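You operate a simulated robot arm through the tools that you are given. There is no shell and no other tool.

Carry out the task below with a simulated robot arm. There is one attempt and no reset: what you move stays moved.

TASK
Fit the blue filter and pump the tank up at least to the green mark.
Fine: filter cover shut before the pump starts; stop short of the last tick before the dial's end; pump switch and tank switch off at the end; leave the flow knob.
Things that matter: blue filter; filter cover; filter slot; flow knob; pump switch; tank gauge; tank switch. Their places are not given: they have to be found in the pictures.

The check looks at the end state, three seconds after you hand in, the way a careful person would. Anything else that was tipped, shoved, dropped, spilled or broken makes it a failure. Lids that push on must go on centred and level and be pressed home; caps that screw on are set level and turned clockwise until they are tight.

THE ROBOT
A 7-joint arm with a two-finger parallel gripper, fixed in place. Base frame: the origin is at the foot of the arm, x ahead of it, y to its left, z up; the work surface is at about z = 66. Lengths are in cm, angles in degrees, forces in N, time in s.
With the tool pointing down near the work surface it reaches from about 20 to 74 cm from the base axis. Its first joint turns from -166.0 to 166.0 degrees. Payload 1.57 kg.
The tool frame sits at the grasp point between the pads (the TCP): z along the fingers, y along the line on which they close. The tips reach 3 cm beyond it. Largest opening 11 cm; finger width 2.4, thickness 1.2; the body of the gripper, 4.8 by 11.2 cm, starts 7.8 cm behind the TCP.
Orientation is told as [roll, pitch, yaw] about the base's x, y, z axes, in that order, counted from this pose: with the fingers straight down and closing along the base's y, the tool's x points along the base's -x, its y along +y and its z along -z.

THE INTERFACE
- The arm moves only by the tool step_arm. Its argument "rows" is a list of rows, each a list of 7 numbers: the turn, a rotation vector about the base's x, y, z in degrees, then the shift along the base's x, y, z in cm, then the closure in counts, from 0 (fully open) to 255 (shut). In form: [[ax, ay, az, tx, ty, tz, gripper], ...]. A call has 1 to 20 rows; each row shifts and turns the commanded pose from where the row before left it. A row lasts 0.2 s, in which the tool goes at most 5 cm and 8.6 degrees; a call with a longer step from one row to the next is refused whole, and so is a gripper value outside its range. Where a pose cannot be reached the arm comes as near as it can. A force on the tool above 90 N (or 10 N above the force at the start of the call, whichever is more), or a blocked arm, ends the call early, and 0.2 s more pass. Each finger travels about 4.5 cm/s and halts on what it meets, pressing with about 23 N; the grip force reading is that of the motor and also rises with nothing between the fingers. The clock runs only during rows and for 0.2 s after the last one: add rows that do not move to give the fingers time. The reply holds the time, the measured pose of the TCP, the force on the tool along the base axes, the opening and the grip force, in the units named above and with some noise, with the torque about the TCP (base axes, N m) and any sound that the robot's microphone picked up.
- Cameras (640 x 400 px; columns grow to the right, rows downward): "scene" is fixed at [22.08, -49.92, 128.81]; the picture's right is [0.90, -0.43, 0.00], its down [-0.16, -0.35, -0.92] and it looks along [0.40, 0.83, -0.38] (base axes); focal length 332 px, centre (320, 200). "wrist" rides on the gripper at [7, 1.6, -14.1] in the tool frame; the picture's right is [-0.23, 0.97, 0.00], its down [-0.86, -0.20, -0.48] and it looks along [-0.47, -0.11, 0.88] (tool axes); focal length 222 px, centre (320, 200).
- snapshot(camera): a new picture of that camera. No time passes.
- lift_body(by): slides the trunk up (or, below 0, down) by that many cm; the arm rides with it, the base frame stays. It gives what a move gives, with no picture.
- point_at(camera, pixels): for up to 12 pixels [column, row] of the newest picture of that camera ("zoom" is the newest enlarged one), the place [x, y, z] in the base frame of the surface seen there, good to about 0.3 cm. No time passes.
- inspect(camera, box): a new picture of the part [left, top, right, bottom] of that camera's present view, enlarged. No time passes.
- job_done(): hands the job in; it is judged then, once.

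Leave the gripper open and the arm clear of the work at the hand-in unless told otherwise.

The tools are called after "Call:" as a command line: name --pt "numbers of a row" for each row, then --argument value for the rest, lists and objects as JSON in quotes. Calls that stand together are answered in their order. step_arm: Moves the arm, as the interface text tells. Its arguments: {"type":"object","properties":{"rows":{"type":"array","items":{"type":"array","items":{"type":"number"}}}},"required":["rows"]} The other tools are called the same way: lift_body (by) slides the trunk up or down; snapshot (camera) takes a picture; point_at (camera, pixels) gives the place of the surface under pixels of a picture; inspect (camera, box) takes an enlarged picture of a part of a camera's view; job_done () hands the job in.

At the start:

```text
clock: 0.0
tcp_pos: [42.58, 19.46, 115.49]
tool_rot: [0.0, 0.0, 0.0]
contact_force: [0.3, -0.7, -0.1]
torque: [0.0, 0.01, 0.03]
opening: 11.0
grasp_force: 0.1
trunk travel left (down, up): [-42.5, 16.5]
```

scene: 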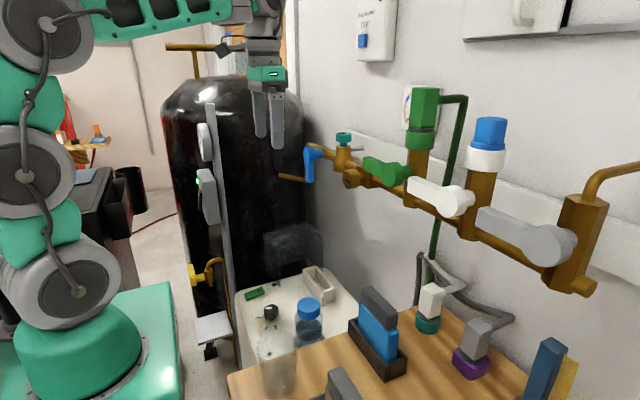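
wrist: 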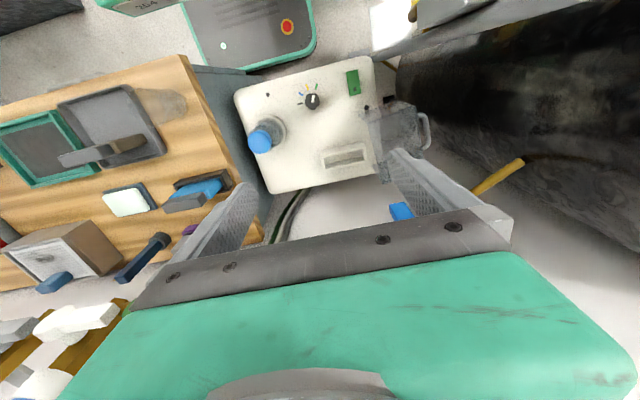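

I see a white unit with a dark knob, a green rocker and a grey slot, a blue-capped bottle, and a wooden bench with other items. I'll enlarge several parts of both pictures before moving.

Call:
inspect --camera "scene" --box '[180, 240, 420, 390]'

Call:
inspect --camera "wrist" --box '[220, 40, 460, 200]'

Call:
inspect --camera "scene" --box '[150, 80, 350, 230]'

Call:
inspect --camera "wrist" --box '[0, 60, 240, 310]'

```text
2.67 times, centred on (300, 315) of scene
```

zoom: 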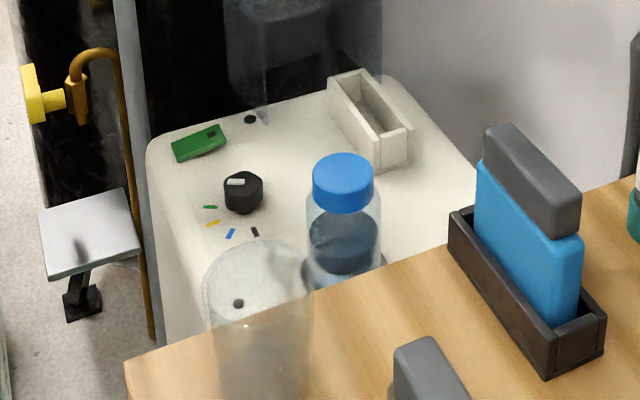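

```text
2.50 times, centred on (340, 120) of wrist
```

zoom: 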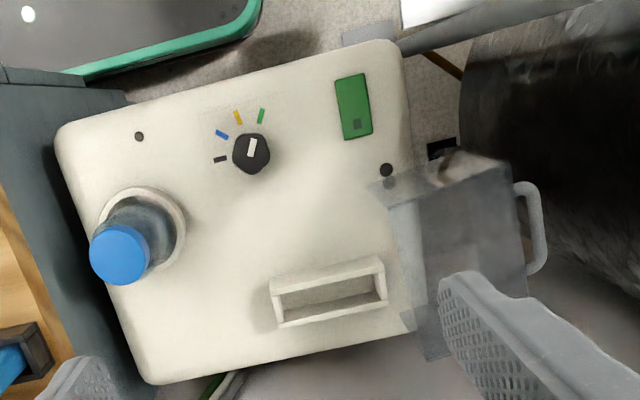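

```text
2.67 times, centred on (250, 155) of scene
```

zoom: 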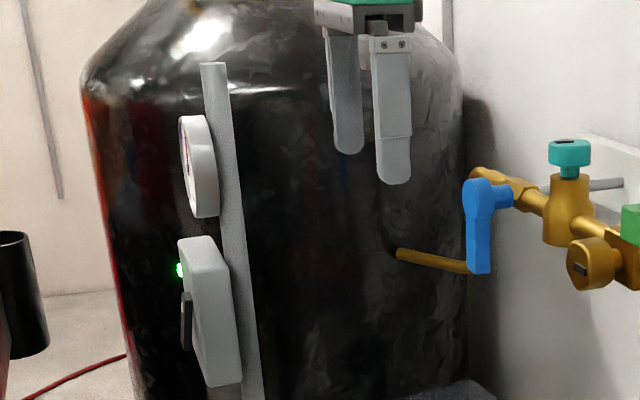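

```text
1.60 times, centred on (120, 185) of wrist
```

zoom: 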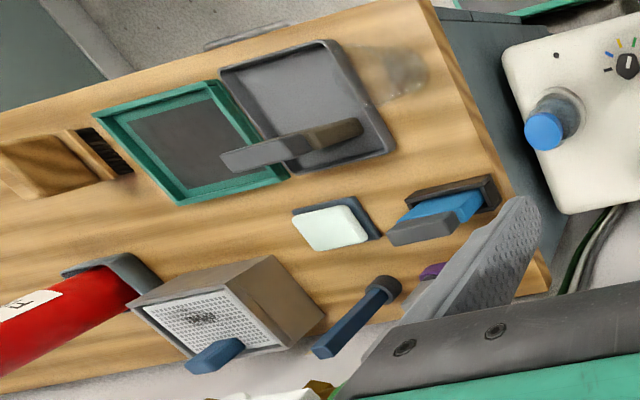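

I see the slot, a clear cover with a handle standing beside it, the rocker and knob, and the blue filter in its dark holder. Next I measure places in the scene and wrist pictures.

Call:
snapshot --camera "scene"

Call:
snapshot --camera "wrist"

Call:
point_at --camera "scene" --pixels '[[254, 293], [270, 312], [308, 304], [378, 297], [376, 330], [318, 275], [295, 245], [205, 140], [207, 195], [195, 205], [210, 325], [276, 345]]'

Call:
point_at --camera "wrist" --pixels '[[325, 150], [364, 144], [367, 158], [325, 163], [344, 157], [420, 117], [428, 142], [376, 150], [368, 112], [312, 100], [353, 82], [205, 190]]'

```text
taken
```

scene: 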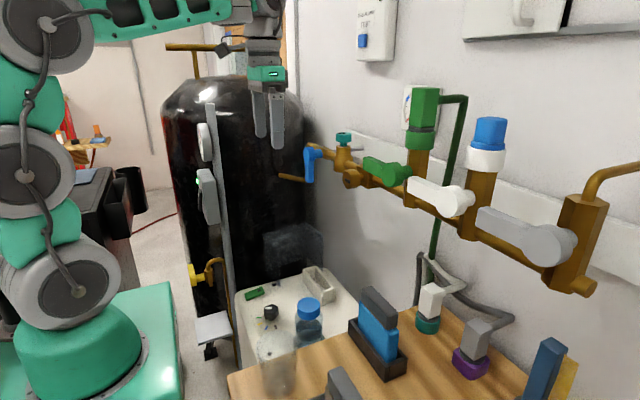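

```text
taken
```

wrist: 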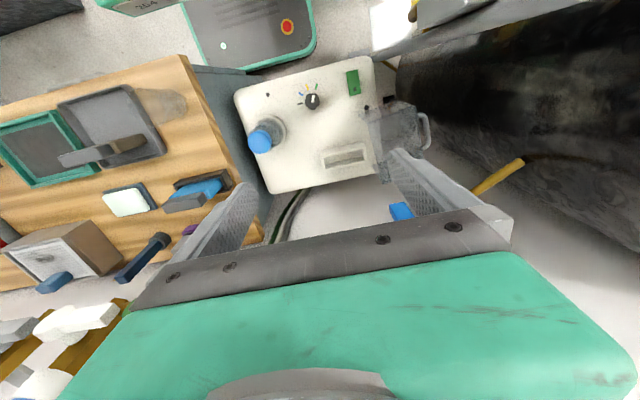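

```text
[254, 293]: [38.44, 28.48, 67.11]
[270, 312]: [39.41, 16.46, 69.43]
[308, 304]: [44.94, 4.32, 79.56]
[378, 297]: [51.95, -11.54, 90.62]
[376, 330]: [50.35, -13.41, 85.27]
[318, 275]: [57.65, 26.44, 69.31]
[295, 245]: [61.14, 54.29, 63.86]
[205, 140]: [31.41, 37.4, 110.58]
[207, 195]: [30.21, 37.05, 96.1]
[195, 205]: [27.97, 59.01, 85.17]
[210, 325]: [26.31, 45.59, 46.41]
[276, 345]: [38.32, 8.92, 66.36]
```

```text
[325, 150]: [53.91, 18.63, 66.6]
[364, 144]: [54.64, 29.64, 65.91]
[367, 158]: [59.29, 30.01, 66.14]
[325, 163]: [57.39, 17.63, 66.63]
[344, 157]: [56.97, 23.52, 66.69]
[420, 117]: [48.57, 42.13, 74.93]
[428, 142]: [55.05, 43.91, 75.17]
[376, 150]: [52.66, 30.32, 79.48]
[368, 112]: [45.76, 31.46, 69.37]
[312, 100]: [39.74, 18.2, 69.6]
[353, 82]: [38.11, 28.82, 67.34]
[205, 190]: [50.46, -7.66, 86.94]
```

Console top is near z 66.5, the slot about x 54–59, y 17–30, and the clear cover stands up to z≈79 near y 30–43. I'll lower the open gripper 18 cm at the same spot for a closer look.

Call:
step_arm --pt "0 0 0 0 0 -3 0" --pt "0 0 0 0 0 -3 0" --pt "0 0 0 0 0 -3 0" --pt "0 0 0 0 0 -3 0" --pt "0 0 0 0 0 -3 0" --pt "0 0 0 0 0 -3 0"

Call:
snapshot --camera "wrist"

Call:
inspect --camera "wrist" --box '[300, 60, 500, 220]'

Call:
snapshot --camera "scene"

```text
clock: 1.4
tcp_pos: [42.68, 19.32, 97.74]
tool_rot: [0.1, 0.0, 0.0]
contact_force: [0.2, 1.3, 0.5]
torque: [0.05, 0.0, -0.03]
opening: 10.99
grasp_force: 0.1
trunk travel left (down, up): [-42.5, 16.5]
```

```text
taken
```

wrist: 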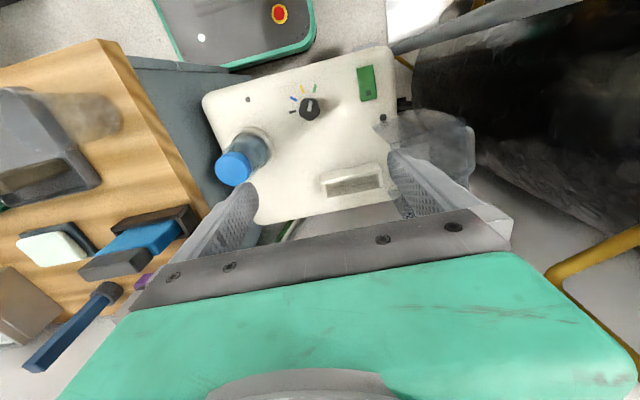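

```text
2.50 times, centred on (400, 140) of wrist
```

zoom: 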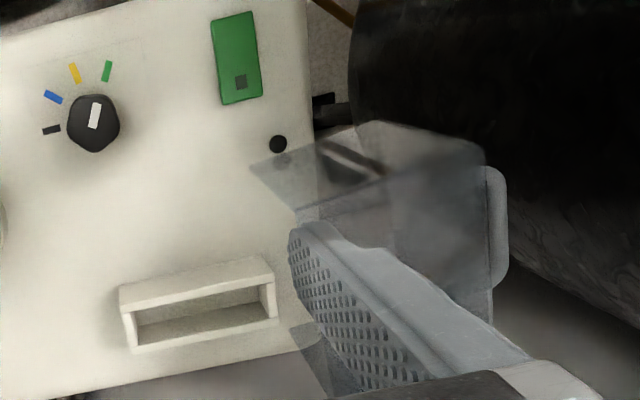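

```text
taken
```

scene: 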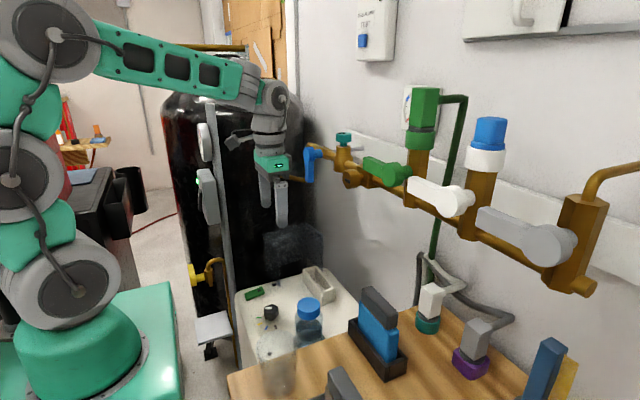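

The cover is a clear box, hinged at the slot's +y side and folded back, with a handle on its outer face. A finger hides part of it, so I'll shift +x 10 cm and look again.

Call:
step_arm --pt "0 0 0 3.5 0 0 0" --pt "0 0 0 3.5 0 0 0" --pt "0 0 0 3 0 0 0" --pt "0 0 0 0 0 0 0"

Call:
snapshot --camera "wrist"

Call:
inspect --camera "wrist" --box '[300, 20, 500, 180]'

```text
clock: 2.4
tcp_pos: [52.81, 19.24, 97.74]
tool_rot: [0.0, 0.0, 0.0]
contact_force: [-0.3, -0.7, -0.1]
torque: [0.0, -0.02, 0.03]
opening: 10.99
grasp_force: 0.1
trunk travel left (down, up): [-42.5, 16.5]
```

```text
taken
```

wrist: 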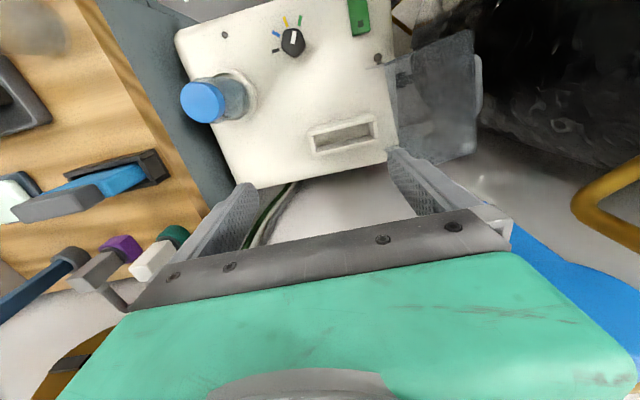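

```text
2.50 times, centred on (400, 100) of wrist
```

zoom: 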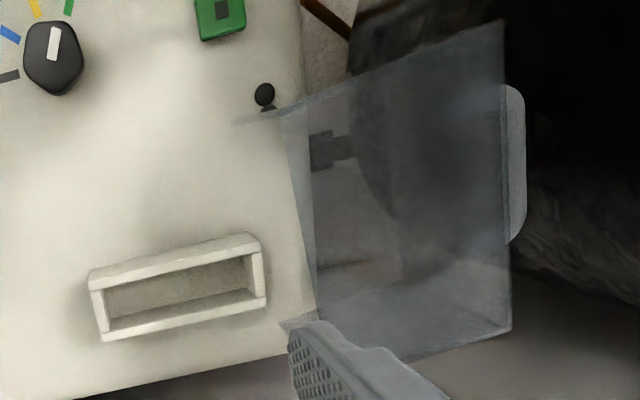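

Now the cover is clear. I measure its corners, handle, hinge, slot frame and rocker in this zoom.

Call:
point_at --camera "zoom" --pixels '[[498, 30], [505, 325], [312, 315], [290, 115], [515, 95], [514, 230], [300, 325], [250, 120], [93, 272], [258, 237], [262, 300], [107, 337]]'

Call:
point_at --camera "zoom" --pixels '[[180, 290], [120, 295], [240, 265], [400, 180], [350, 100], [350, 310], [264, 93], [220, 10], [212, 30], [470, 180], [520, 160], [450, 60]]'

Call:
point_at --camera "wrist" --pixels '[[358, 15], [293, 42], [205, 102], [240, 95], [150, 165], [95, 185], [50, 205], [125, 155], [155, 178], [85, 190], [45, 130], [60, 165]]'

Call:
inspect --camera "wrist" --box '[0, 120, 200, 260]'

```text
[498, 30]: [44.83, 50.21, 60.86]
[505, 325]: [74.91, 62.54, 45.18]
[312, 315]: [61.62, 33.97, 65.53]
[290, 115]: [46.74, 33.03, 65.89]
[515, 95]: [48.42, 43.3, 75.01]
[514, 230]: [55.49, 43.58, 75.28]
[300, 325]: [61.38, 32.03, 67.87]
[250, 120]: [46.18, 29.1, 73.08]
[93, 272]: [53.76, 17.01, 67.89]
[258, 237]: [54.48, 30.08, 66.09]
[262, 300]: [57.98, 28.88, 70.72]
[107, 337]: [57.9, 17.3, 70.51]
```

```text
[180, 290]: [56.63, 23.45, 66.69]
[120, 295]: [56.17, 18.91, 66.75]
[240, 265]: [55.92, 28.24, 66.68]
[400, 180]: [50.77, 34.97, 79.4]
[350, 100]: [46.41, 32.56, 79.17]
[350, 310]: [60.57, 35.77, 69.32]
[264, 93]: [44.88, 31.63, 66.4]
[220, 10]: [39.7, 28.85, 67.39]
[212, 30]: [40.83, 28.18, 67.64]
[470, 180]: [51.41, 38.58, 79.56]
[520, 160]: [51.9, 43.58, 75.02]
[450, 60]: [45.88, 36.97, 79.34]
```

```text
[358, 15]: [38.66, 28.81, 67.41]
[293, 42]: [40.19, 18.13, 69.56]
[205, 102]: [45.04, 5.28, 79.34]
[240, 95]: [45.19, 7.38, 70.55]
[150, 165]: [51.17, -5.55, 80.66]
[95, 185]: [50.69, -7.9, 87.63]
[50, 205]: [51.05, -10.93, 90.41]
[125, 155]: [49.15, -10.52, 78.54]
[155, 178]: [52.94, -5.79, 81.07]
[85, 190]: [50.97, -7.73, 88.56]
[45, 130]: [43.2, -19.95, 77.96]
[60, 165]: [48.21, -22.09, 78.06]
```

```text
2.86 times, centred on (100, 190) of wrist
```

zoom: 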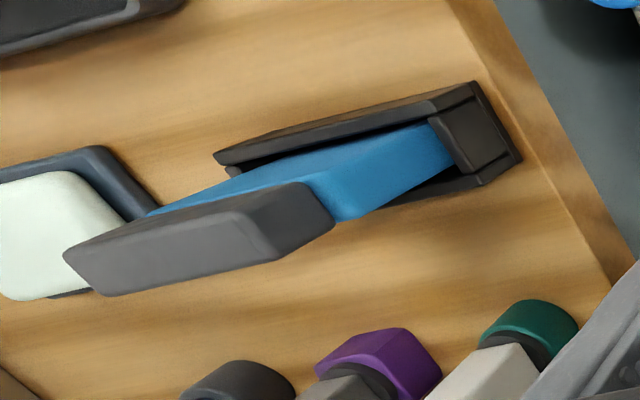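

The slot frame spans about x 54–58, y 17–29.5, with its rim at z≈70.6. The open cover's upper face is at z≈79.4 and its handle is near y 43.5, z 75. I'll zoom in from the scene camera to understand the hinge.

Call:
inspect --camera "scene" --box '[230, 210, 350, 290]'

Call:
inspect --camera "scene" --box '[340, 275, 420, 385]'

```text
5.00 times, centred on (290, 250) of scene
```

zoom: 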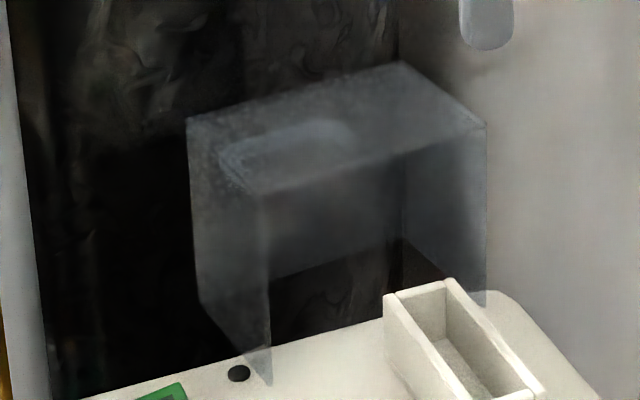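

```text
3.64 times, centred on (380, 330) of scene
```

zoom: 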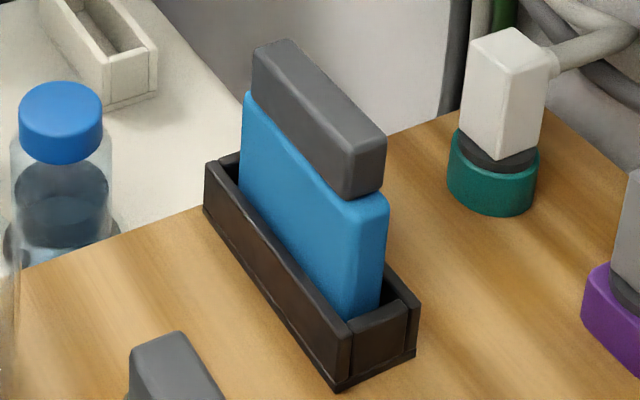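

The cover is a clear box hinged along x at about y≈29–30, z≈67, and open 90° with its mouth facing −y. Now I want to see the gauge and tank switch on the stand near (31, 37, 96–110), which face −x. I'll retreat to −x above the clutter first, keeping y≈19.

Call:
step_arm --pt "0 0 0 -4 0 1.5 0" --pt "0 0 0 -4 0 1.5 0" --pt "0 0 0 -4 0 1.5 0" --pt "0 0 0 -4 -0.5 1.5 0" --pt "0 0 0 -4 -0.5 1.5 0" --pt "0 -8 0 -4 0 0 0" --pt "0 -8 0 -4 0 0 0" --pt "0 -8 0 -3 0 0 0" --pt "0 -8 0 -2 0 0 0"

Call:
snapshot --camera "wrist"

Call:
snapshot --camera "scene"

```text
clock: 4.4
tcp_pos: [20.25, 17.93, 105.0]
tool_rot: [1.2, -31.8, -3.1]
contact_force: [0.1, -0.2, 0.4]
torque: [0.04, -0.01, 0.01]
opening: 11.0
grasp_force: 0.0
trunk travel left (down, up): [-42.5, 16.5]
```

```text
taken
```

wrist: 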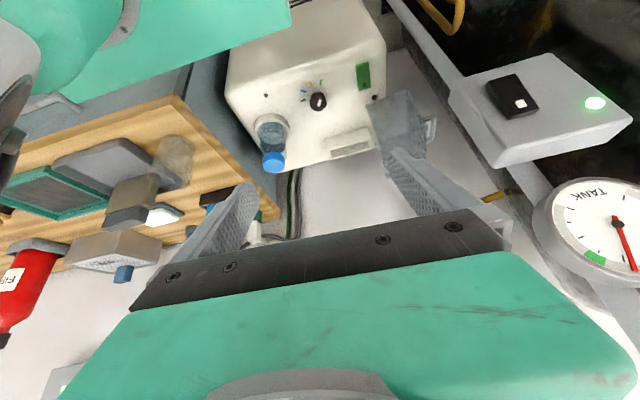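

```text
taken
```

scene: 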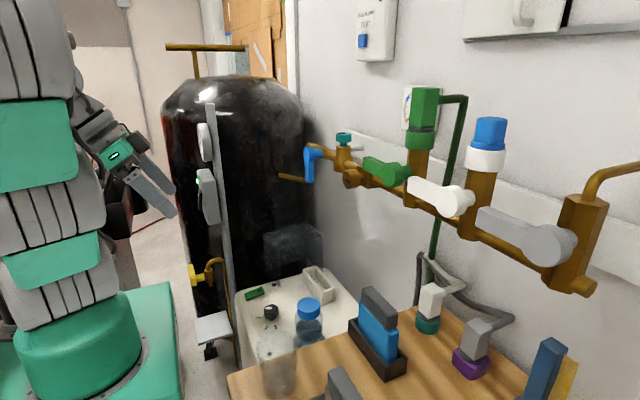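

From here I can see the TANK dial, the tank switch box (dark rocker, green LED lit) and the console. The dial is cut off at the right, so I'll shift +y about 6 cm.

Call:
step_arm --pt "0 0 0 -1 3 0 0" --pt "0 0 0 -1 3 0 0" --pt "0 0 0 0 0 0 0"

Call:
snapshot --camera "wrist"

Call:
inspect --camera "wrist" --box '[480, 120, 640, 300]'

Call:
inspect --camera "wrist" --box '[420, 30, 620, 180]'

```text
clock: 5.2
tcp_pos: [18.59, 23.99, 105.46]
tool_rot: [1.5, -31.5, -3.3]
contact_force: [-0.1, 0.8, -0.8]
torque: [-0.05, 0.0, -0.03]
opening: 10.98
grasp_force: 0.1
trunk travel left (down, up): [-42.5, 16.5]
```

```text
taken
```

wrist: 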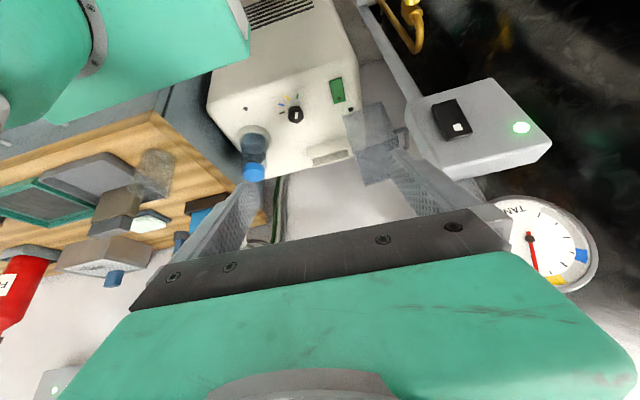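

```text
2.22 times, centred on (560, 210) of wrist
```

zoom: 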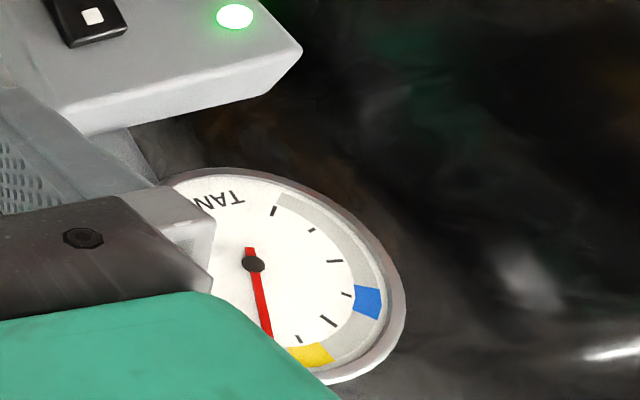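

```text
2.67 times, centred on (520, 105) of wrist
```

zoom: 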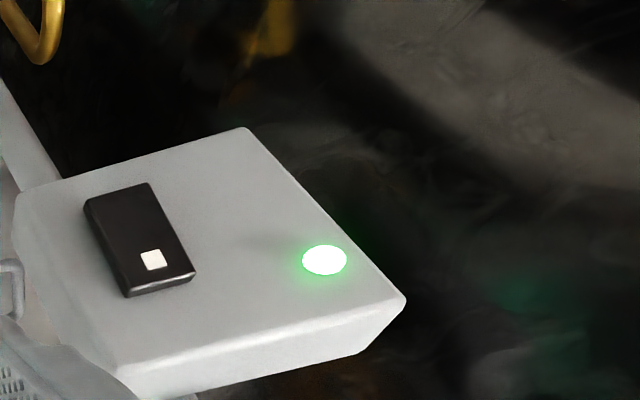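

The dial has blue, yellow and green patches, and the needle stands just beyond yellow. The gripper hides the green side. I'll pitch 16° further and back off slightly to bring the whole dial above the gripper in the picture.

Call:
step_arm --pt "0 -8 0 -0.5 0.5 1 0" --pt "0 -8 0 -0.5 0.5 1 0" --pt "0 -4 0 0 0 0 0" --pt "0 0 0 0 0 0 0"

Call:
snapshot --camera "wrist"

Call:
inspect --camera "wrist" --box '[480, 80, 640, 240]'

```text
clock: 5.7
tcp_pos: [20.62, 23.87, 106.47]
tool_rot: [5.3, -37.6, -12.7]
contact_force: [0.0, -0.5, 0.0]
torque: [0.01, 0.01, 0.01]
opening: 10.98
grasp_force: 0.1
out of reach, approached as far as the arm can: row 1, 2
trunk travel left (down, up): [-42.5, 16.5]
stopped in row 2: the arm was blocked; the commanded pose is now the measured one
```

```text
taken
```

wrist: 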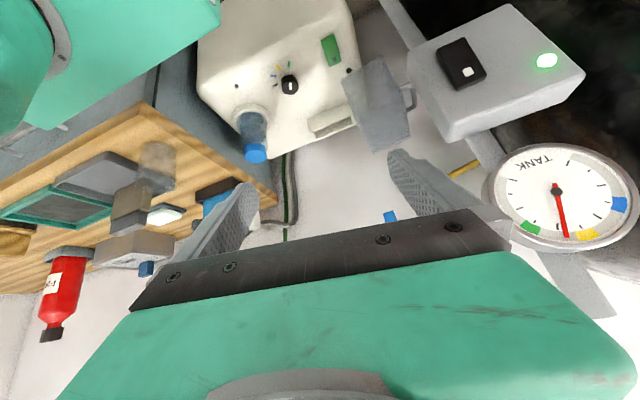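

```text
2.50 times, centred on (560, 160) of wrist
```

zoom: 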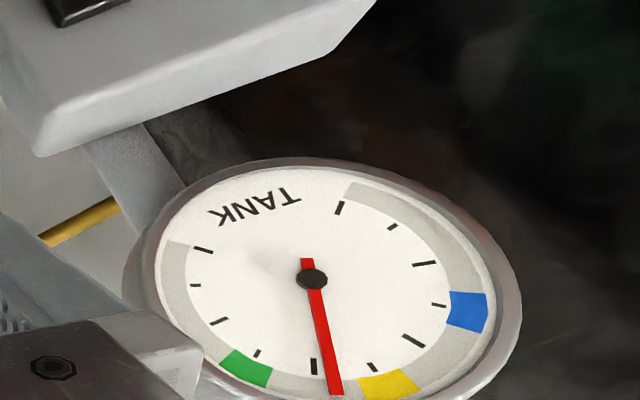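

The whole dial is now readable in the zoom. There are 11 ticks, from the start at (340,208) to the end at (203,248), and the last tick before the end is (195,285). The green patch lies between the 7th and 8th ticks after the start, and the needle is now at about 5.7. The target is a needle past green and well short of tick 9. I'll remember this viewing pose.

Next is the filter. Before crossing the bench I check where the pipes and valves are.

Call:
snapshot --camera "scene"

Call:
point_at --camera "scene" --pixels '[[310, 165], [385, 170], [440, 197], [425, 105], [487, 130], [520, 230], [580, 240], [430, 300], [475, 340], [550, 365], [340, 385], [600, 180]]'

Call:
point_at --camera "wrist" --pixels '[[460, 62], [450, 47], [470, 78], [546, 61], [557, 190], [445, 60], [495, 90], [430, 110], [335, 50], [330, 38], [340, 60], [440, 80]]'

Call:
inspect --camera "wrist" --box '[300, 0, 500, 125]'

```text
taken
```

scene: 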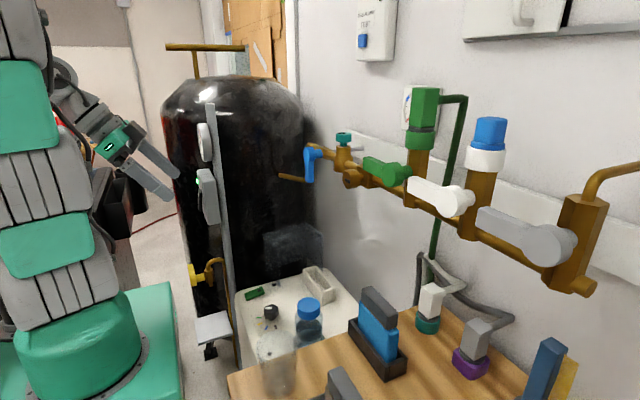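

```text
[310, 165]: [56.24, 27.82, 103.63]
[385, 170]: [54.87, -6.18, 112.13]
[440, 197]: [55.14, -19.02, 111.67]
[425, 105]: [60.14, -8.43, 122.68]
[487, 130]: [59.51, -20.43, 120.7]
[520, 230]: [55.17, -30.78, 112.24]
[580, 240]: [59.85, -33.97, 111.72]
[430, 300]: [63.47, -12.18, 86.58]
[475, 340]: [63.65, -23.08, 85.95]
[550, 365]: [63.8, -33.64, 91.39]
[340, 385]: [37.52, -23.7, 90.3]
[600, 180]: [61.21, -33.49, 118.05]
```

```text
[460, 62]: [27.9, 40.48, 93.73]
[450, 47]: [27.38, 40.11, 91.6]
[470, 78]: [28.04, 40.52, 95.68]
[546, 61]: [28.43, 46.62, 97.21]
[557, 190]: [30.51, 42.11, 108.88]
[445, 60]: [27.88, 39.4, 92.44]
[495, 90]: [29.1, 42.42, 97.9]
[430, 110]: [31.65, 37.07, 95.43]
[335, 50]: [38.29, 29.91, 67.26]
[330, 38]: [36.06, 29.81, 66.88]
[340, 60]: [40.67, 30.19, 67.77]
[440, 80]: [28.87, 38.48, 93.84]
```

```text
3.20 times, centred on (400, 62) of wrist
```

zoom: 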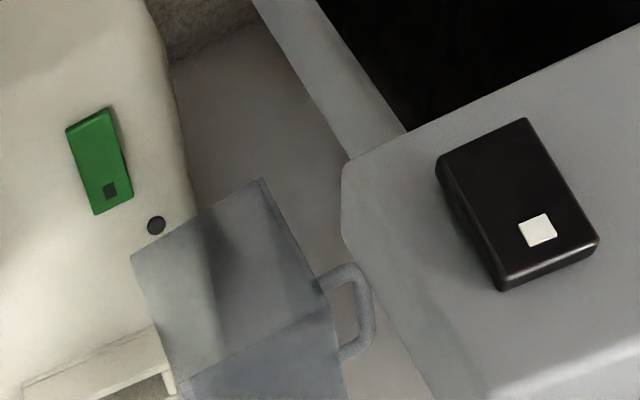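

Readings: pump rocker at x 36–41, y≈29, with its marked +x end raised (pump off). Tank rocker at x≈28, y≈40, z 91–96, with its marked upper end pressed and the LED lit (tank on). Valves stand at x≥55, z 103–122, so near the wall I must lean the hand away from them.

Now I undo the tilt and move toward the filter, staying at x≤40.

Call:
step_arm --pt "0 0 6.3 1 -3 0.5 0" --pt "0 0 6.4 1 -3 0.5 0" --pt "0 8 0 2 -3 0.5 0" --pt "0 8 0 2 -3 0.5 0" --pt "0 8 0 2 -3.5 0.5 0" --pt "0 8 0 2 -3.5 0.5 0" --pt "-5.3 5.6 0 2 -3.5 0.5 0" --pt "0 0 0 1.5 -3.5 0 0" --pt "0 0 0 1.5 -3.5 0 0" --pt "0 0 0 1.5 -3 0 0" --pt "0 0 0 0 0 0 0"

Call:
snapshot --camera "wrist"

Call:
snapshot --camera "scene"

```text
clock: 8.1
tcp_pos: [37.69, -8.08, 109.43]
tool_rot: [0.1, 0.0, 0.5]
contact_force: [-0.3, -0.3, -1.1]
torque: [0.03, -0.01, -0.01]
opening: 11.0
grasp_force: 0.1
out of reach, approached as far as the arm can: row 2
trunk travel left (down, up): [-42.5, 16.5]
```

```text
taken
```

wrist: 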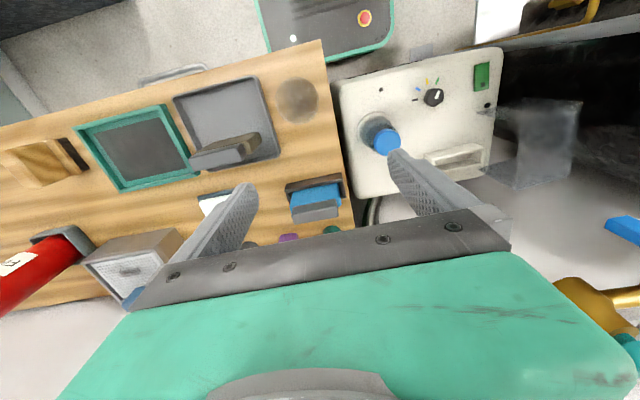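

```text
taken
```

scene: 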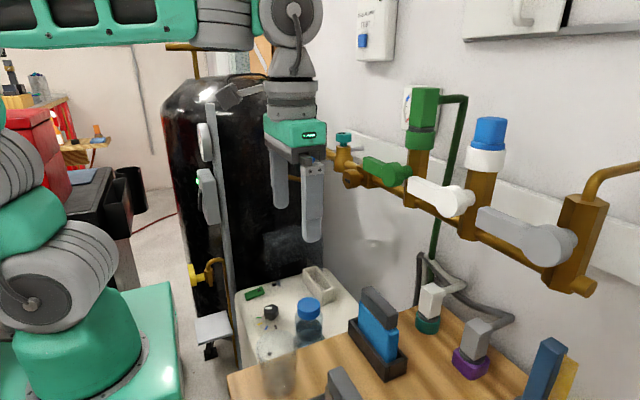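

The filter is now at wrist (315,200), with the grey handle in front. I zoom there and measure.

Call:
inspect --camera "wrist" --box '[270, 160, 370, 235]'

Call:
point_at --camera "zoom" --pixels '[[152, 275], [425, 250], [165, 355], [430, 325], [160, 200], [440, 175], [110, 140], [480, 90], [500, 200], [170, 300], [410, 290], [300, 290]]'

```text
5.33 times, centred on (320, 198) of wrist
```

zoom: 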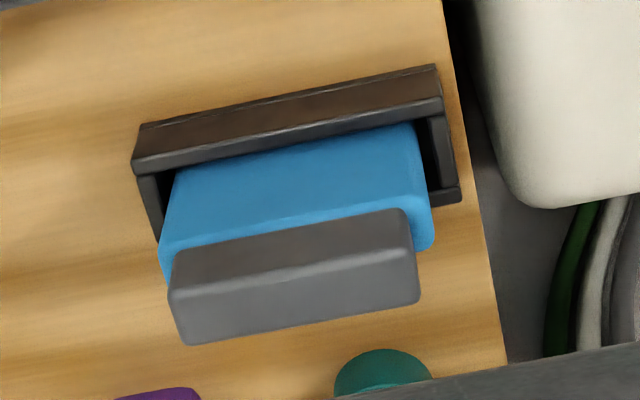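

```text
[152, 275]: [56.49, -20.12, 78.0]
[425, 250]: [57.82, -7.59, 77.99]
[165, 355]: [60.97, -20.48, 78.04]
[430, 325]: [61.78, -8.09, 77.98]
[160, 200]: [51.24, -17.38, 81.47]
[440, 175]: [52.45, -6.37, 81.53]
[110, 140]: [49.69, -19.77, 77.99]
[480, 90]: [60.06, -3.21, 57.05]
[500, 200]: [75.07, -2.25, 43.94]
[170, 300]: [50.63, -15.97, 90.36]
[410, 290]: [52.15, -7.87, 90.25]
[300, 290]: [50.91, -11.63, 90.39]
```

I need the handle's corners precisely: front face above, light top face below in this zoom.

Call:
point_at --camera "zoom" --pixels '[[176, 295], [192, 338], [408, 258], [414, 298], [240, 300], [250, 325], [360, 270], [365, 308], [178, 262], [402, 220], [300, 245], [290, 170]]'

Call:
point_at --camera "zoom" --pixels '[[148, 160], [435, 105], [150, 190], [158, 225], [445, 150], [455, 195], [185, 180], [405, 140], [170, 240], [428, 235], [290, 195], [290, 150]]'

```text
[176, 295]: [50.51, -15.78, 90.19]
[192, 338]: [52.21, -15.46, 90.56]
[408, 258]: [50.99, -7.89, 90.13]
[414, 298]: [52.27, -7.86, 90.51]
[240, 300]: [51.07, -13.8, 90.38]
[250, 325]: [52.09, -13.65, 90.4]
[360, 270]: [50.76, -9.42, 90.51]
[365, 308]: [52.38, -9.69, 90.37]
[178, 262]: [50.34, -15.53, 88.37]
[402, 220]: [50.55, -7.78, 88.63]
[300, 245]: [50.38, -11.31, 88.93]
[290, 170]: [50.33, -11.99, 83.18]
```

```text
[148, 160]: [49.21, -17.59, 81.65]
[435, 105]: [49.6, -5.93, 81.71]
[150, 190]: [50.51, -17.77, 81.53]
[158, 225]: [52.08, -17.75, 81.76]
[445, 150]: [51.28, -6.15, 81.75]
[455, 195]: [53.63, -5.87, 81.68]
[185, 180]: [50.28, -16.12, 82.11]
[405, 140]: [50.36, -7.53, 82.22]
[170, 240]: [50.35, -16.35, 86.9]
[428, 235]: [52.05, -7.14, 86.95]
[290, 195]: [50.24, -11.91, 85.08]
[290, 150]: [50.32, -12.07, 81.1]
```

The filter handle is about x 50.3–52.4, y −15.9…−7.8, z 87.2–90.4, aligned with y. The blue body below it is wider, and its shoulder is at z≈87. I'll grip the handle's two ends along y, with the hand leaned 20° toward −x to avoid the valves. First I measure the cover rim and the nearby valve better from this view.

Call:
inspect --camera "wrist" --box '[410, 80, 610, 205]'

Call:
point_at --camera "scene" --pixels '[[308, 152], [308, 178], [290, 178], [345, 160], [352, 178], [372, 168], [405, 175], [415, 190], [370, 160]]'

```text
3.20 times, centred on (510, 142) of wrist
```

zoom: 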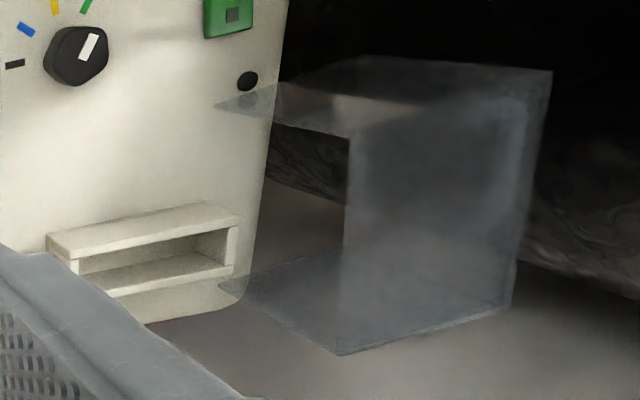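

```text
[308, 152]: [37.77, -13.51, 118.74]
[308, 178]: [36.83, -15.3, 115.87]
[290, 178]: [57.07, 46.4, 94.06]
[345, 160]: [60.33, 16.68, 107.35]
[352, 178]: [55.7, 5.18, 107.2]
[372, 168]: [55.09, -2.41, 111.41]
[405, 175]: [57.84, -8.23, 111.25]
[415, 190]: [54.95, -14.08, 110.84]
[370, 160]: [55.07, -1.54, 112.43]
```

Now the cover box is very clear here: its mouth faces the console and the hinge tips are at zoom (215,105) and (220,288). I measure the mouth rim, front wall and slot corners.

Call:
point_at --camera "zoom" --pixels '[[352, 145], [345, 340], [545, 80], [508, 300], [230, 103], [240, 287], [300, 110], [300, 310], [270, 95], [450, 200], [360, 200], [350, 250]]'

Call:
point_at --camera "zoom" --pixels '[[50, 235], [236, 210], [80, 268], [233, 230], [75, 292], [233, 268], [85, 262], [222, 238], [150, 225], [150, 280], [150, 262], [150, 245]]'

```text
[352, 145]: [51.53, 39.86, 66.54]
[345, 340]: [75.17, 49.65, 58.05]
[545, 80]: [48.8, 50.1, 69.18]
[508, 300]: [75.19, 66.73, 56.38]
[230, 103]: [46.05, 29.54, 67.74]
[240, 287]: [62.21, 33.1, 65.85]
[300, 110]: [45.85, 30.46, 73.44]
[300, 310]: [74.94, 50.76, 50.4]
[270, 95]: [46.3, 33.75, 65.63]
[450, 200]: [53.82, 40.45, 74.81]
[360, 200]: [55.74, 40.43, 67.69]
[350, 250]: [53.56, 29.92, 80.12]
```

```text
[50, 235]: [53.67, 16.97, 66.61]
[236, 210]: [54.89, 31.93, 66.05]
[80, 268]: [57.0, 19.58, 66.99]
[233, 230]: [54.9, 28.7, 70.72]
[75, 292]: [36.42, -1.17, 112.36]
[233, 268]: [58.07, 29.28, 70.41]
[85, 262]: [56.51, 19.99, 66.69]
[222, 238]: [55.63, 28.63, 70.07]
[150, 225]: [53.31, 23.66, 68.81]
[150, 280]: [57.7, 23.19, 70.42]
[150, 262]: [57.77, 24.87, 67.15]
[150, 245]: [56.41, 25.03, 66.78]
```

Measured: the cover mouth is at y≈29.7, its front wall on top at z≈79.7, and its roof at y≈40.5, with the hinge near (46–61, 29.5, 67). The slot is centred at about (55.9, 23.1). Valves begin at x≈55, z≥103.

Now I tilt the hand −20° and move above the filter handle, staying high.

Call:
step_arm --pt "0 -7 0 1.5 -1 -1.5 0" --pt "0 -7 0 1.5 -1 -1.5 0" --pt "0 -6 0 1.5 -1 -1.5 0" --pt "0 0 0 2 -0.4 -2 0" --pt "0 0 0 2 -0.35 -2 0" --pt "0 0 0 2 0 -2 0" --pt "0 0 0 2 0 -1.5 0" --pt "0 0 0 0 0 0 0"

Call:
snapshot --camera "wrist"

Call:
snapshot --camera "scene"

```text
clock: 9.9
tcp_pos: [50.22, -11.93, 97.32]
tool_rot: [-0.1, -20.1, 0.3]
contact_force: [0.4, -0.2, -0.4]
torque: [-0.01, 0.0, -0.03]
opening: 10.99
grasp_force: 0.0
trunk travel left (down, up): [-42.5, 16.5]
```

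```text
taken
```

wrist: 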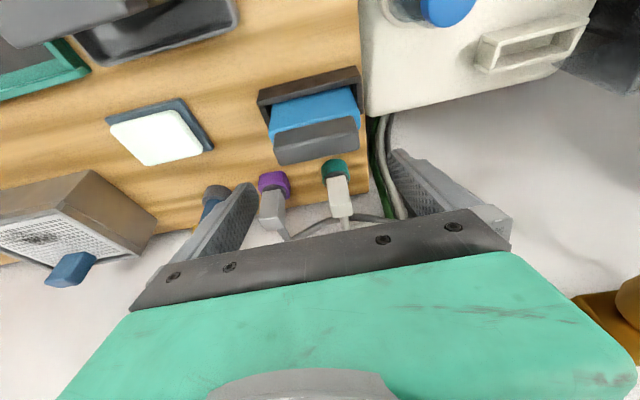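

```text
taken
```

scene: 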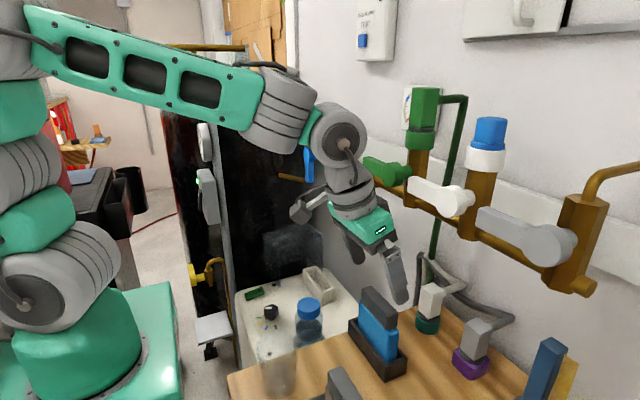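

The hand is well clear of the valves. I re-measure the handle from this closer view, then descend.

Call:
inspect --camera "wrist" --box '[240, 60, 380, 175]'

Call:
point_at --camera "wrist" --pixels '[[278, 150], [284, 161], [356, 133], [357, 147], [318, 148], [300, 154], [340, 142], [276, 140], [354, 121], [268, 118], [352, 90], [333, 190]]'

```text
3.48 times, centred on (310, 118) of wrist
```

zoom: 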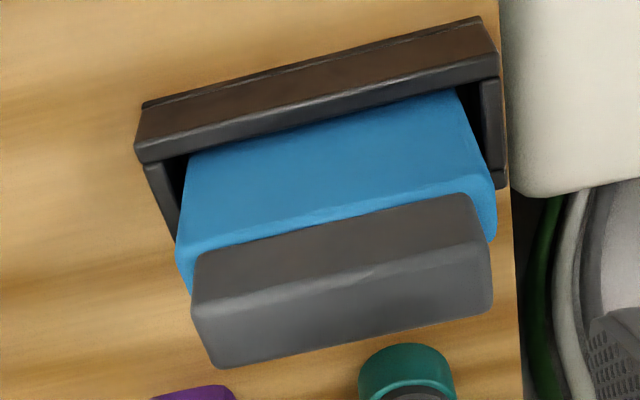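

```text
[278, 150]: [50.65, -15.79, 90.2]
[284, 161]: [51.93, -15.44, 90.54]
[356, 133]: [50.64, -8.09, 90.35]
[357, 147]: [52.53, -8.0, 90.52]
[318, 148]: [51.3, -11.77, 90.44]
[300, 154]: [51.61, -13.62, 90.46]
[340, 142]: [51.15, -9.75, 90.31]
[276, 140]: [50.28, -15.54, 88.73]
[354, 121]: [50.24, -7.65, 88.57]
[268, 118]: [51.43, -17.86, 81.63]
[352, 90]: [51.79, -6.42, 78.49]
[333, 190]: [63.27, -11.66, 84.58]
```

Handle confirmed: centre (51.4, −11.8), top z 90.4. I descend to TCP (50.8, −11.8, 90.8), which keeps the tips just above the blue shoulder.

Call:
step_arm --pt "0 0 0 0.3 0.1 -2 0" --pt "0 0 0 0.3 0 -2 0" --pt "0 0 0 0 0 -1.5 0" --pt "0 0 0 0 0 -1 0" --pt "0 0 0 0 0 0 0"

Call:
inspect --camera "scene" --box '[330, 220, 450, 390]'

Call:
snapshot --camera "wrist"

```text
clock: 11.1
tcp_pos: [50.65, -11.88, 90.84]
tool_rot: [-0.1, -19.9, 0.4]
contact_force: [0.2, 0.1, -0.5]
torque: [0.01, -0.01, 0.01]
opening: 10.98
grasp_force: 0.0
trunk travel left (down, up): [-42.5, 16.5]
```

```text
2.35 times, centred on (390, 305) of scene
```

zoom: 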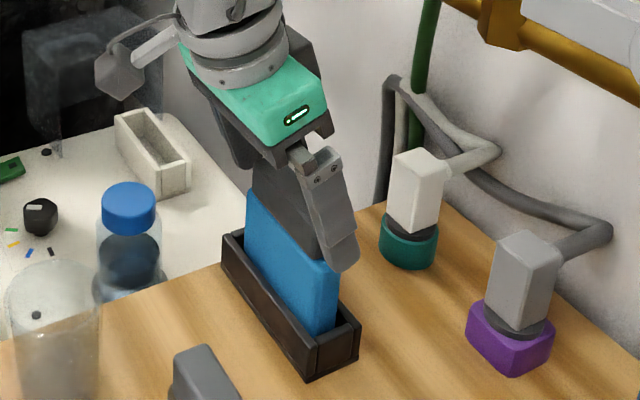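

```text
taken
```

wrist: 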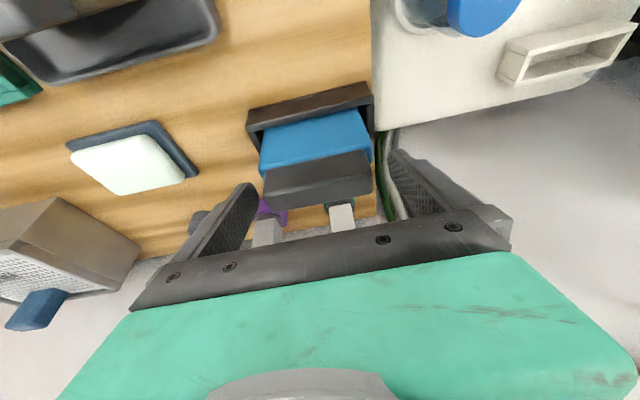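

The fingers straddle the handle along y. Now I close and give them time.

Call:
step_arm --pt "0 0 0 0 0 0 50" --pt "0 0 0 0 0 0 80" --pt "0 0 0 0 0 0 120" --pt "0 0 0 0 0 0 200" --pt "0 0 0 0 0 0 200"

Call:
inspect --camera "scene" --box '[330, 220, 450, 390]'

```text
clock: 12.3
tcp_pos: [50.72, -11.77, 90.9]
tool_rot: [-0.1, -19.9, 0.5]
contact_force: [0.5, -0.2, 0.1]
torque: [0.02, -0.01, -0.01]
opening: 8.3
grasp_force: 23.0
trunk travel left (down, up): [-42.5, 16.5]
```

```text
2.35 times, centred on (390, 305) of scene
```

zoom: 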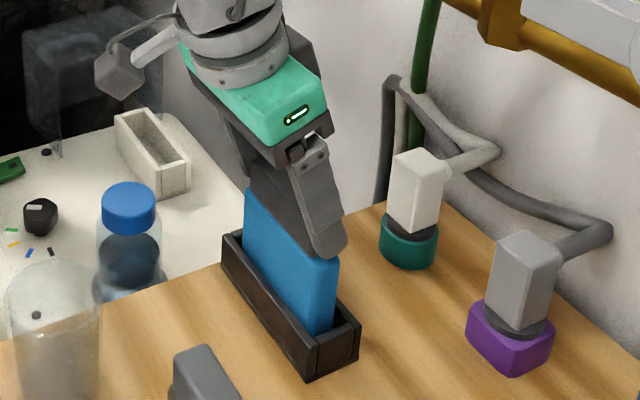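

Gripped at 8.3 cm with 23 N. I lift slowly and check that the filter comes up straight.

Call:
step_arm --pt "0 0 0 0 0 0.5 200" --pt "0 0 0 0 0 1 200" --pt "0 0 0 0 0 1 200" --pt "0 0 0 0 0 1.5 200" --pt "0 0 0 0 0 2 200" --pt "0 0 0 -1 0 2 200" --pt "0 0 0 -1 0 1 200" --pt "0 0 0 0 0 0 200"

Call:
snapshot --camera "scene"

Call:
snapshot --camera "wrist"

```text
clock: 14.1
tcp_pos: [48.8, -11.7, 99.99]
tool_rot: [-0.2, -20.0, 0.5]
contact_force: [0.3, 0.7, 0.2]
torque: [0.01, -0.01, 0.02]
opening: 8.29
grasp_force: 23.5
trunk travel left (down, up): [-42.5, 16.5]
```

```text
taken
```

scene: 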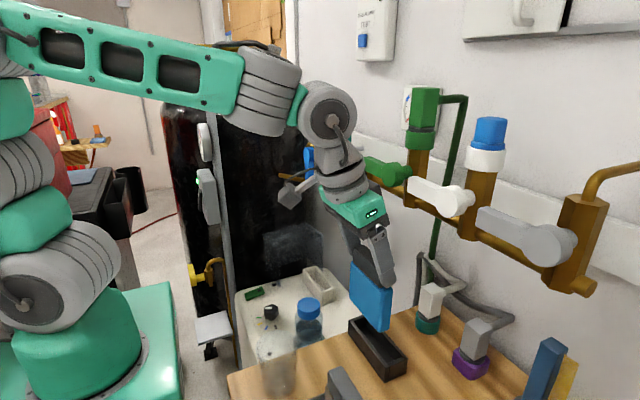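

```text
taken
```

wrist: 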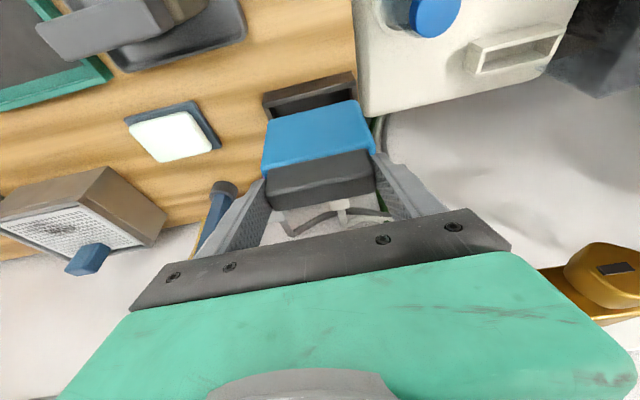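

The filter is out and vertical. I carry it at this height (its bottom ≈ z 87.5, above the bottle cap at 79.5) to y≈23, with x≈47.

Call:
step_arm --pt "0 0 0 -1 2 0 200" --pt "0 0 0 -0.5 3 0 200" --pt "0 0 0 0 3.5 0 200" --pt "0 0 0 0 3.5 0 200" --pt "0 0 0 0 3.5 0 200" --pt "0 0 0 0 3.5 0 200" --pt "0 0 0 0 3.5 0 200" --pt "0 0 0 0 3.5 0 200" --pt "0 0 0 0 3.5 0 200" --pt "0 0 0 1 3 0 200" --pt "0 0 0 1 2.3 0 200" --pt "0 0 0 0 0 0 200"

Call:
snapshot --camera "scene"

Call:
snapshot --camera "wrist"

```text
clock: 16.7
tcp_pos: [49.29, 23.13, 99.88]
tool_rot: [-0.1, -20.0, 0.6]
contact_force: [-0.5, 0.5, -0.4]
torque: [0.02, 0.0, -0.04]
opening: 8.31
grasp_force: 23.3
trunk travel left (down, up): [-42.5, 16.5]
```

```text
taken
```

scene: 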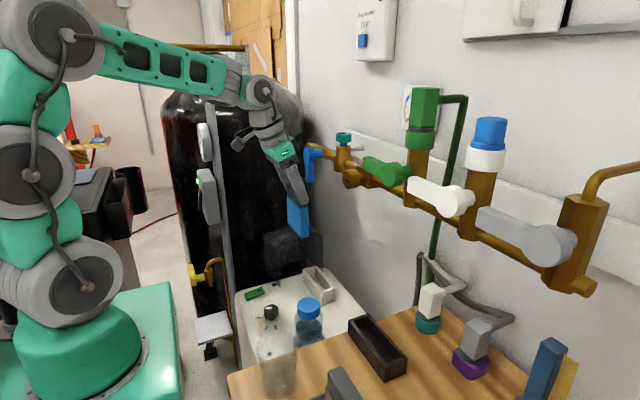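

```text
taken
```

wrist: 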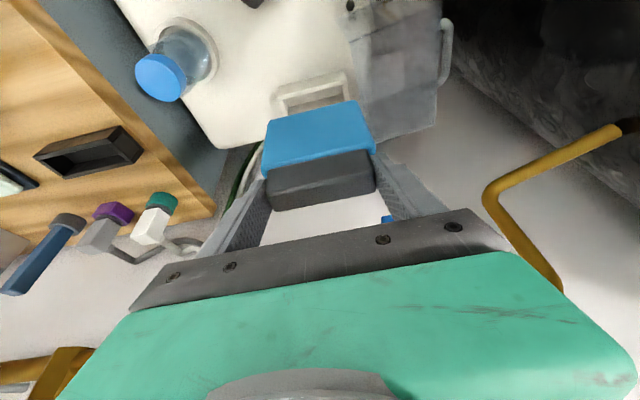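

The filter now hangs beside the slot, which shows at wrist (280–355, 70–115). I measure the slot's rim corners and the cover's mouth from here.

Call:
inspect --camera "wrist" --box '[250, 40, 410, 160]'

Call:
point_at --camera "zoom" --pixels '[[115, 200], [135, 220], [385, 130], [390, 160], [115, 235], [400, 190], [200, 215], [330, 175], [250, 190], [250, 170], [405, 120], [430, 130]]'

```text
3.33 times, centred on (330, 100) of wrist
```

zoom: 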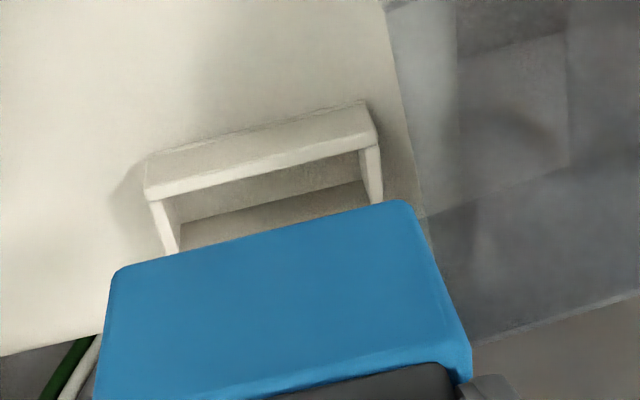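

```text
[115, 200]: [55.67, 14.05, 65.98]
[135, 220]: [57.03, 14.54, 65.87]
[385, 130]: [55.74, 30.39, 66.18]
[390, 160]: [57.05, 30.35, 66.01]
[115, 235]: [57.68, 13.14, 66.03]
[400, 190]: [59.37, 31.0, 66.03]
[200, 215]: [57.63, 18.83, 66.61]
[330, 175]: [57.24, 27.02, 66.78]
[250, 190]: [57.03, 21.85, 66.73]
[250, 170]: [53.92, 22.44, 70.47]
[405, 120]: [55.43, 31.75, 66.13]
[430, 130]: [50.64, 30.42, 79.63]
```

More precise rim points: front-wall top corners at zoom (147,190), (376,145), side-wall tops and filter bottom corners.

Call:
point_at --camera "zoom" --pixels '[[152, 195], [372, 142], [152, 165], [360, 108], [166, 225], [374, 170], [158, 240], [380, 190], [176, 245], [364, 175], [190, 188], [340, 150]]'

Call:
point_at --camera "zoom" --pixels '[[120, 275], [405, 208], [260, 240], [140, 330], [440, 330], [100, 370], [465, 370], [420, 250], [112, 300], [280, 300], [400, 60], [395, 20]]'

```text
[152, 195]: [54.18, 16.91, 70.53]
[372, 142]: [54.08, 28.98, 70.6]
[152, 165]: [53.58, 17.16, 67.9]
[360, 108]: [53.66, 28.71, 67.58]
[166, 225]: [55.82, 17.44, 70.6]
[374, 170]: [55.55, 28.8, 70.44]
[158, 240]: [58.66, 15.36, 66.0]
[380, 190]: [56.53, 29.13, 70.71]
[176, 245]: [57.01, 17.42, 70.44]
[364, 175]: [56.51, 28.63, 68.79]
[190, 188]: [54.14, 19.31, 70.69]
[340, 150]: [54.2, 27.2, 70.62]
```

```text
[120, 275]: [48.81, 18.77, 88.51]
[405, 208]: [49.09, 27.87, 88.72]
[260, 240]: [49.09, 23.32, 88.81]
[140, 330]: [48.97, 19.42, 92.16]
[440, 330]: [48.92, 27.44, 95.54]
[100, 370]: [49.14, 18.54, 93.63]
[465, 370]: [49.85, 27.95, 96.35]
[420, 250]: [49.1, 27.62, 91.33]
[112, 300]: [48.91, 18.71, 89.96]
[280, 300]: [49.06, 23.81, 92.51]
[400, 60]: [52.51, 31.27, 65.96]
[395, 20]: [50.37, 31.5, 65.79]
```

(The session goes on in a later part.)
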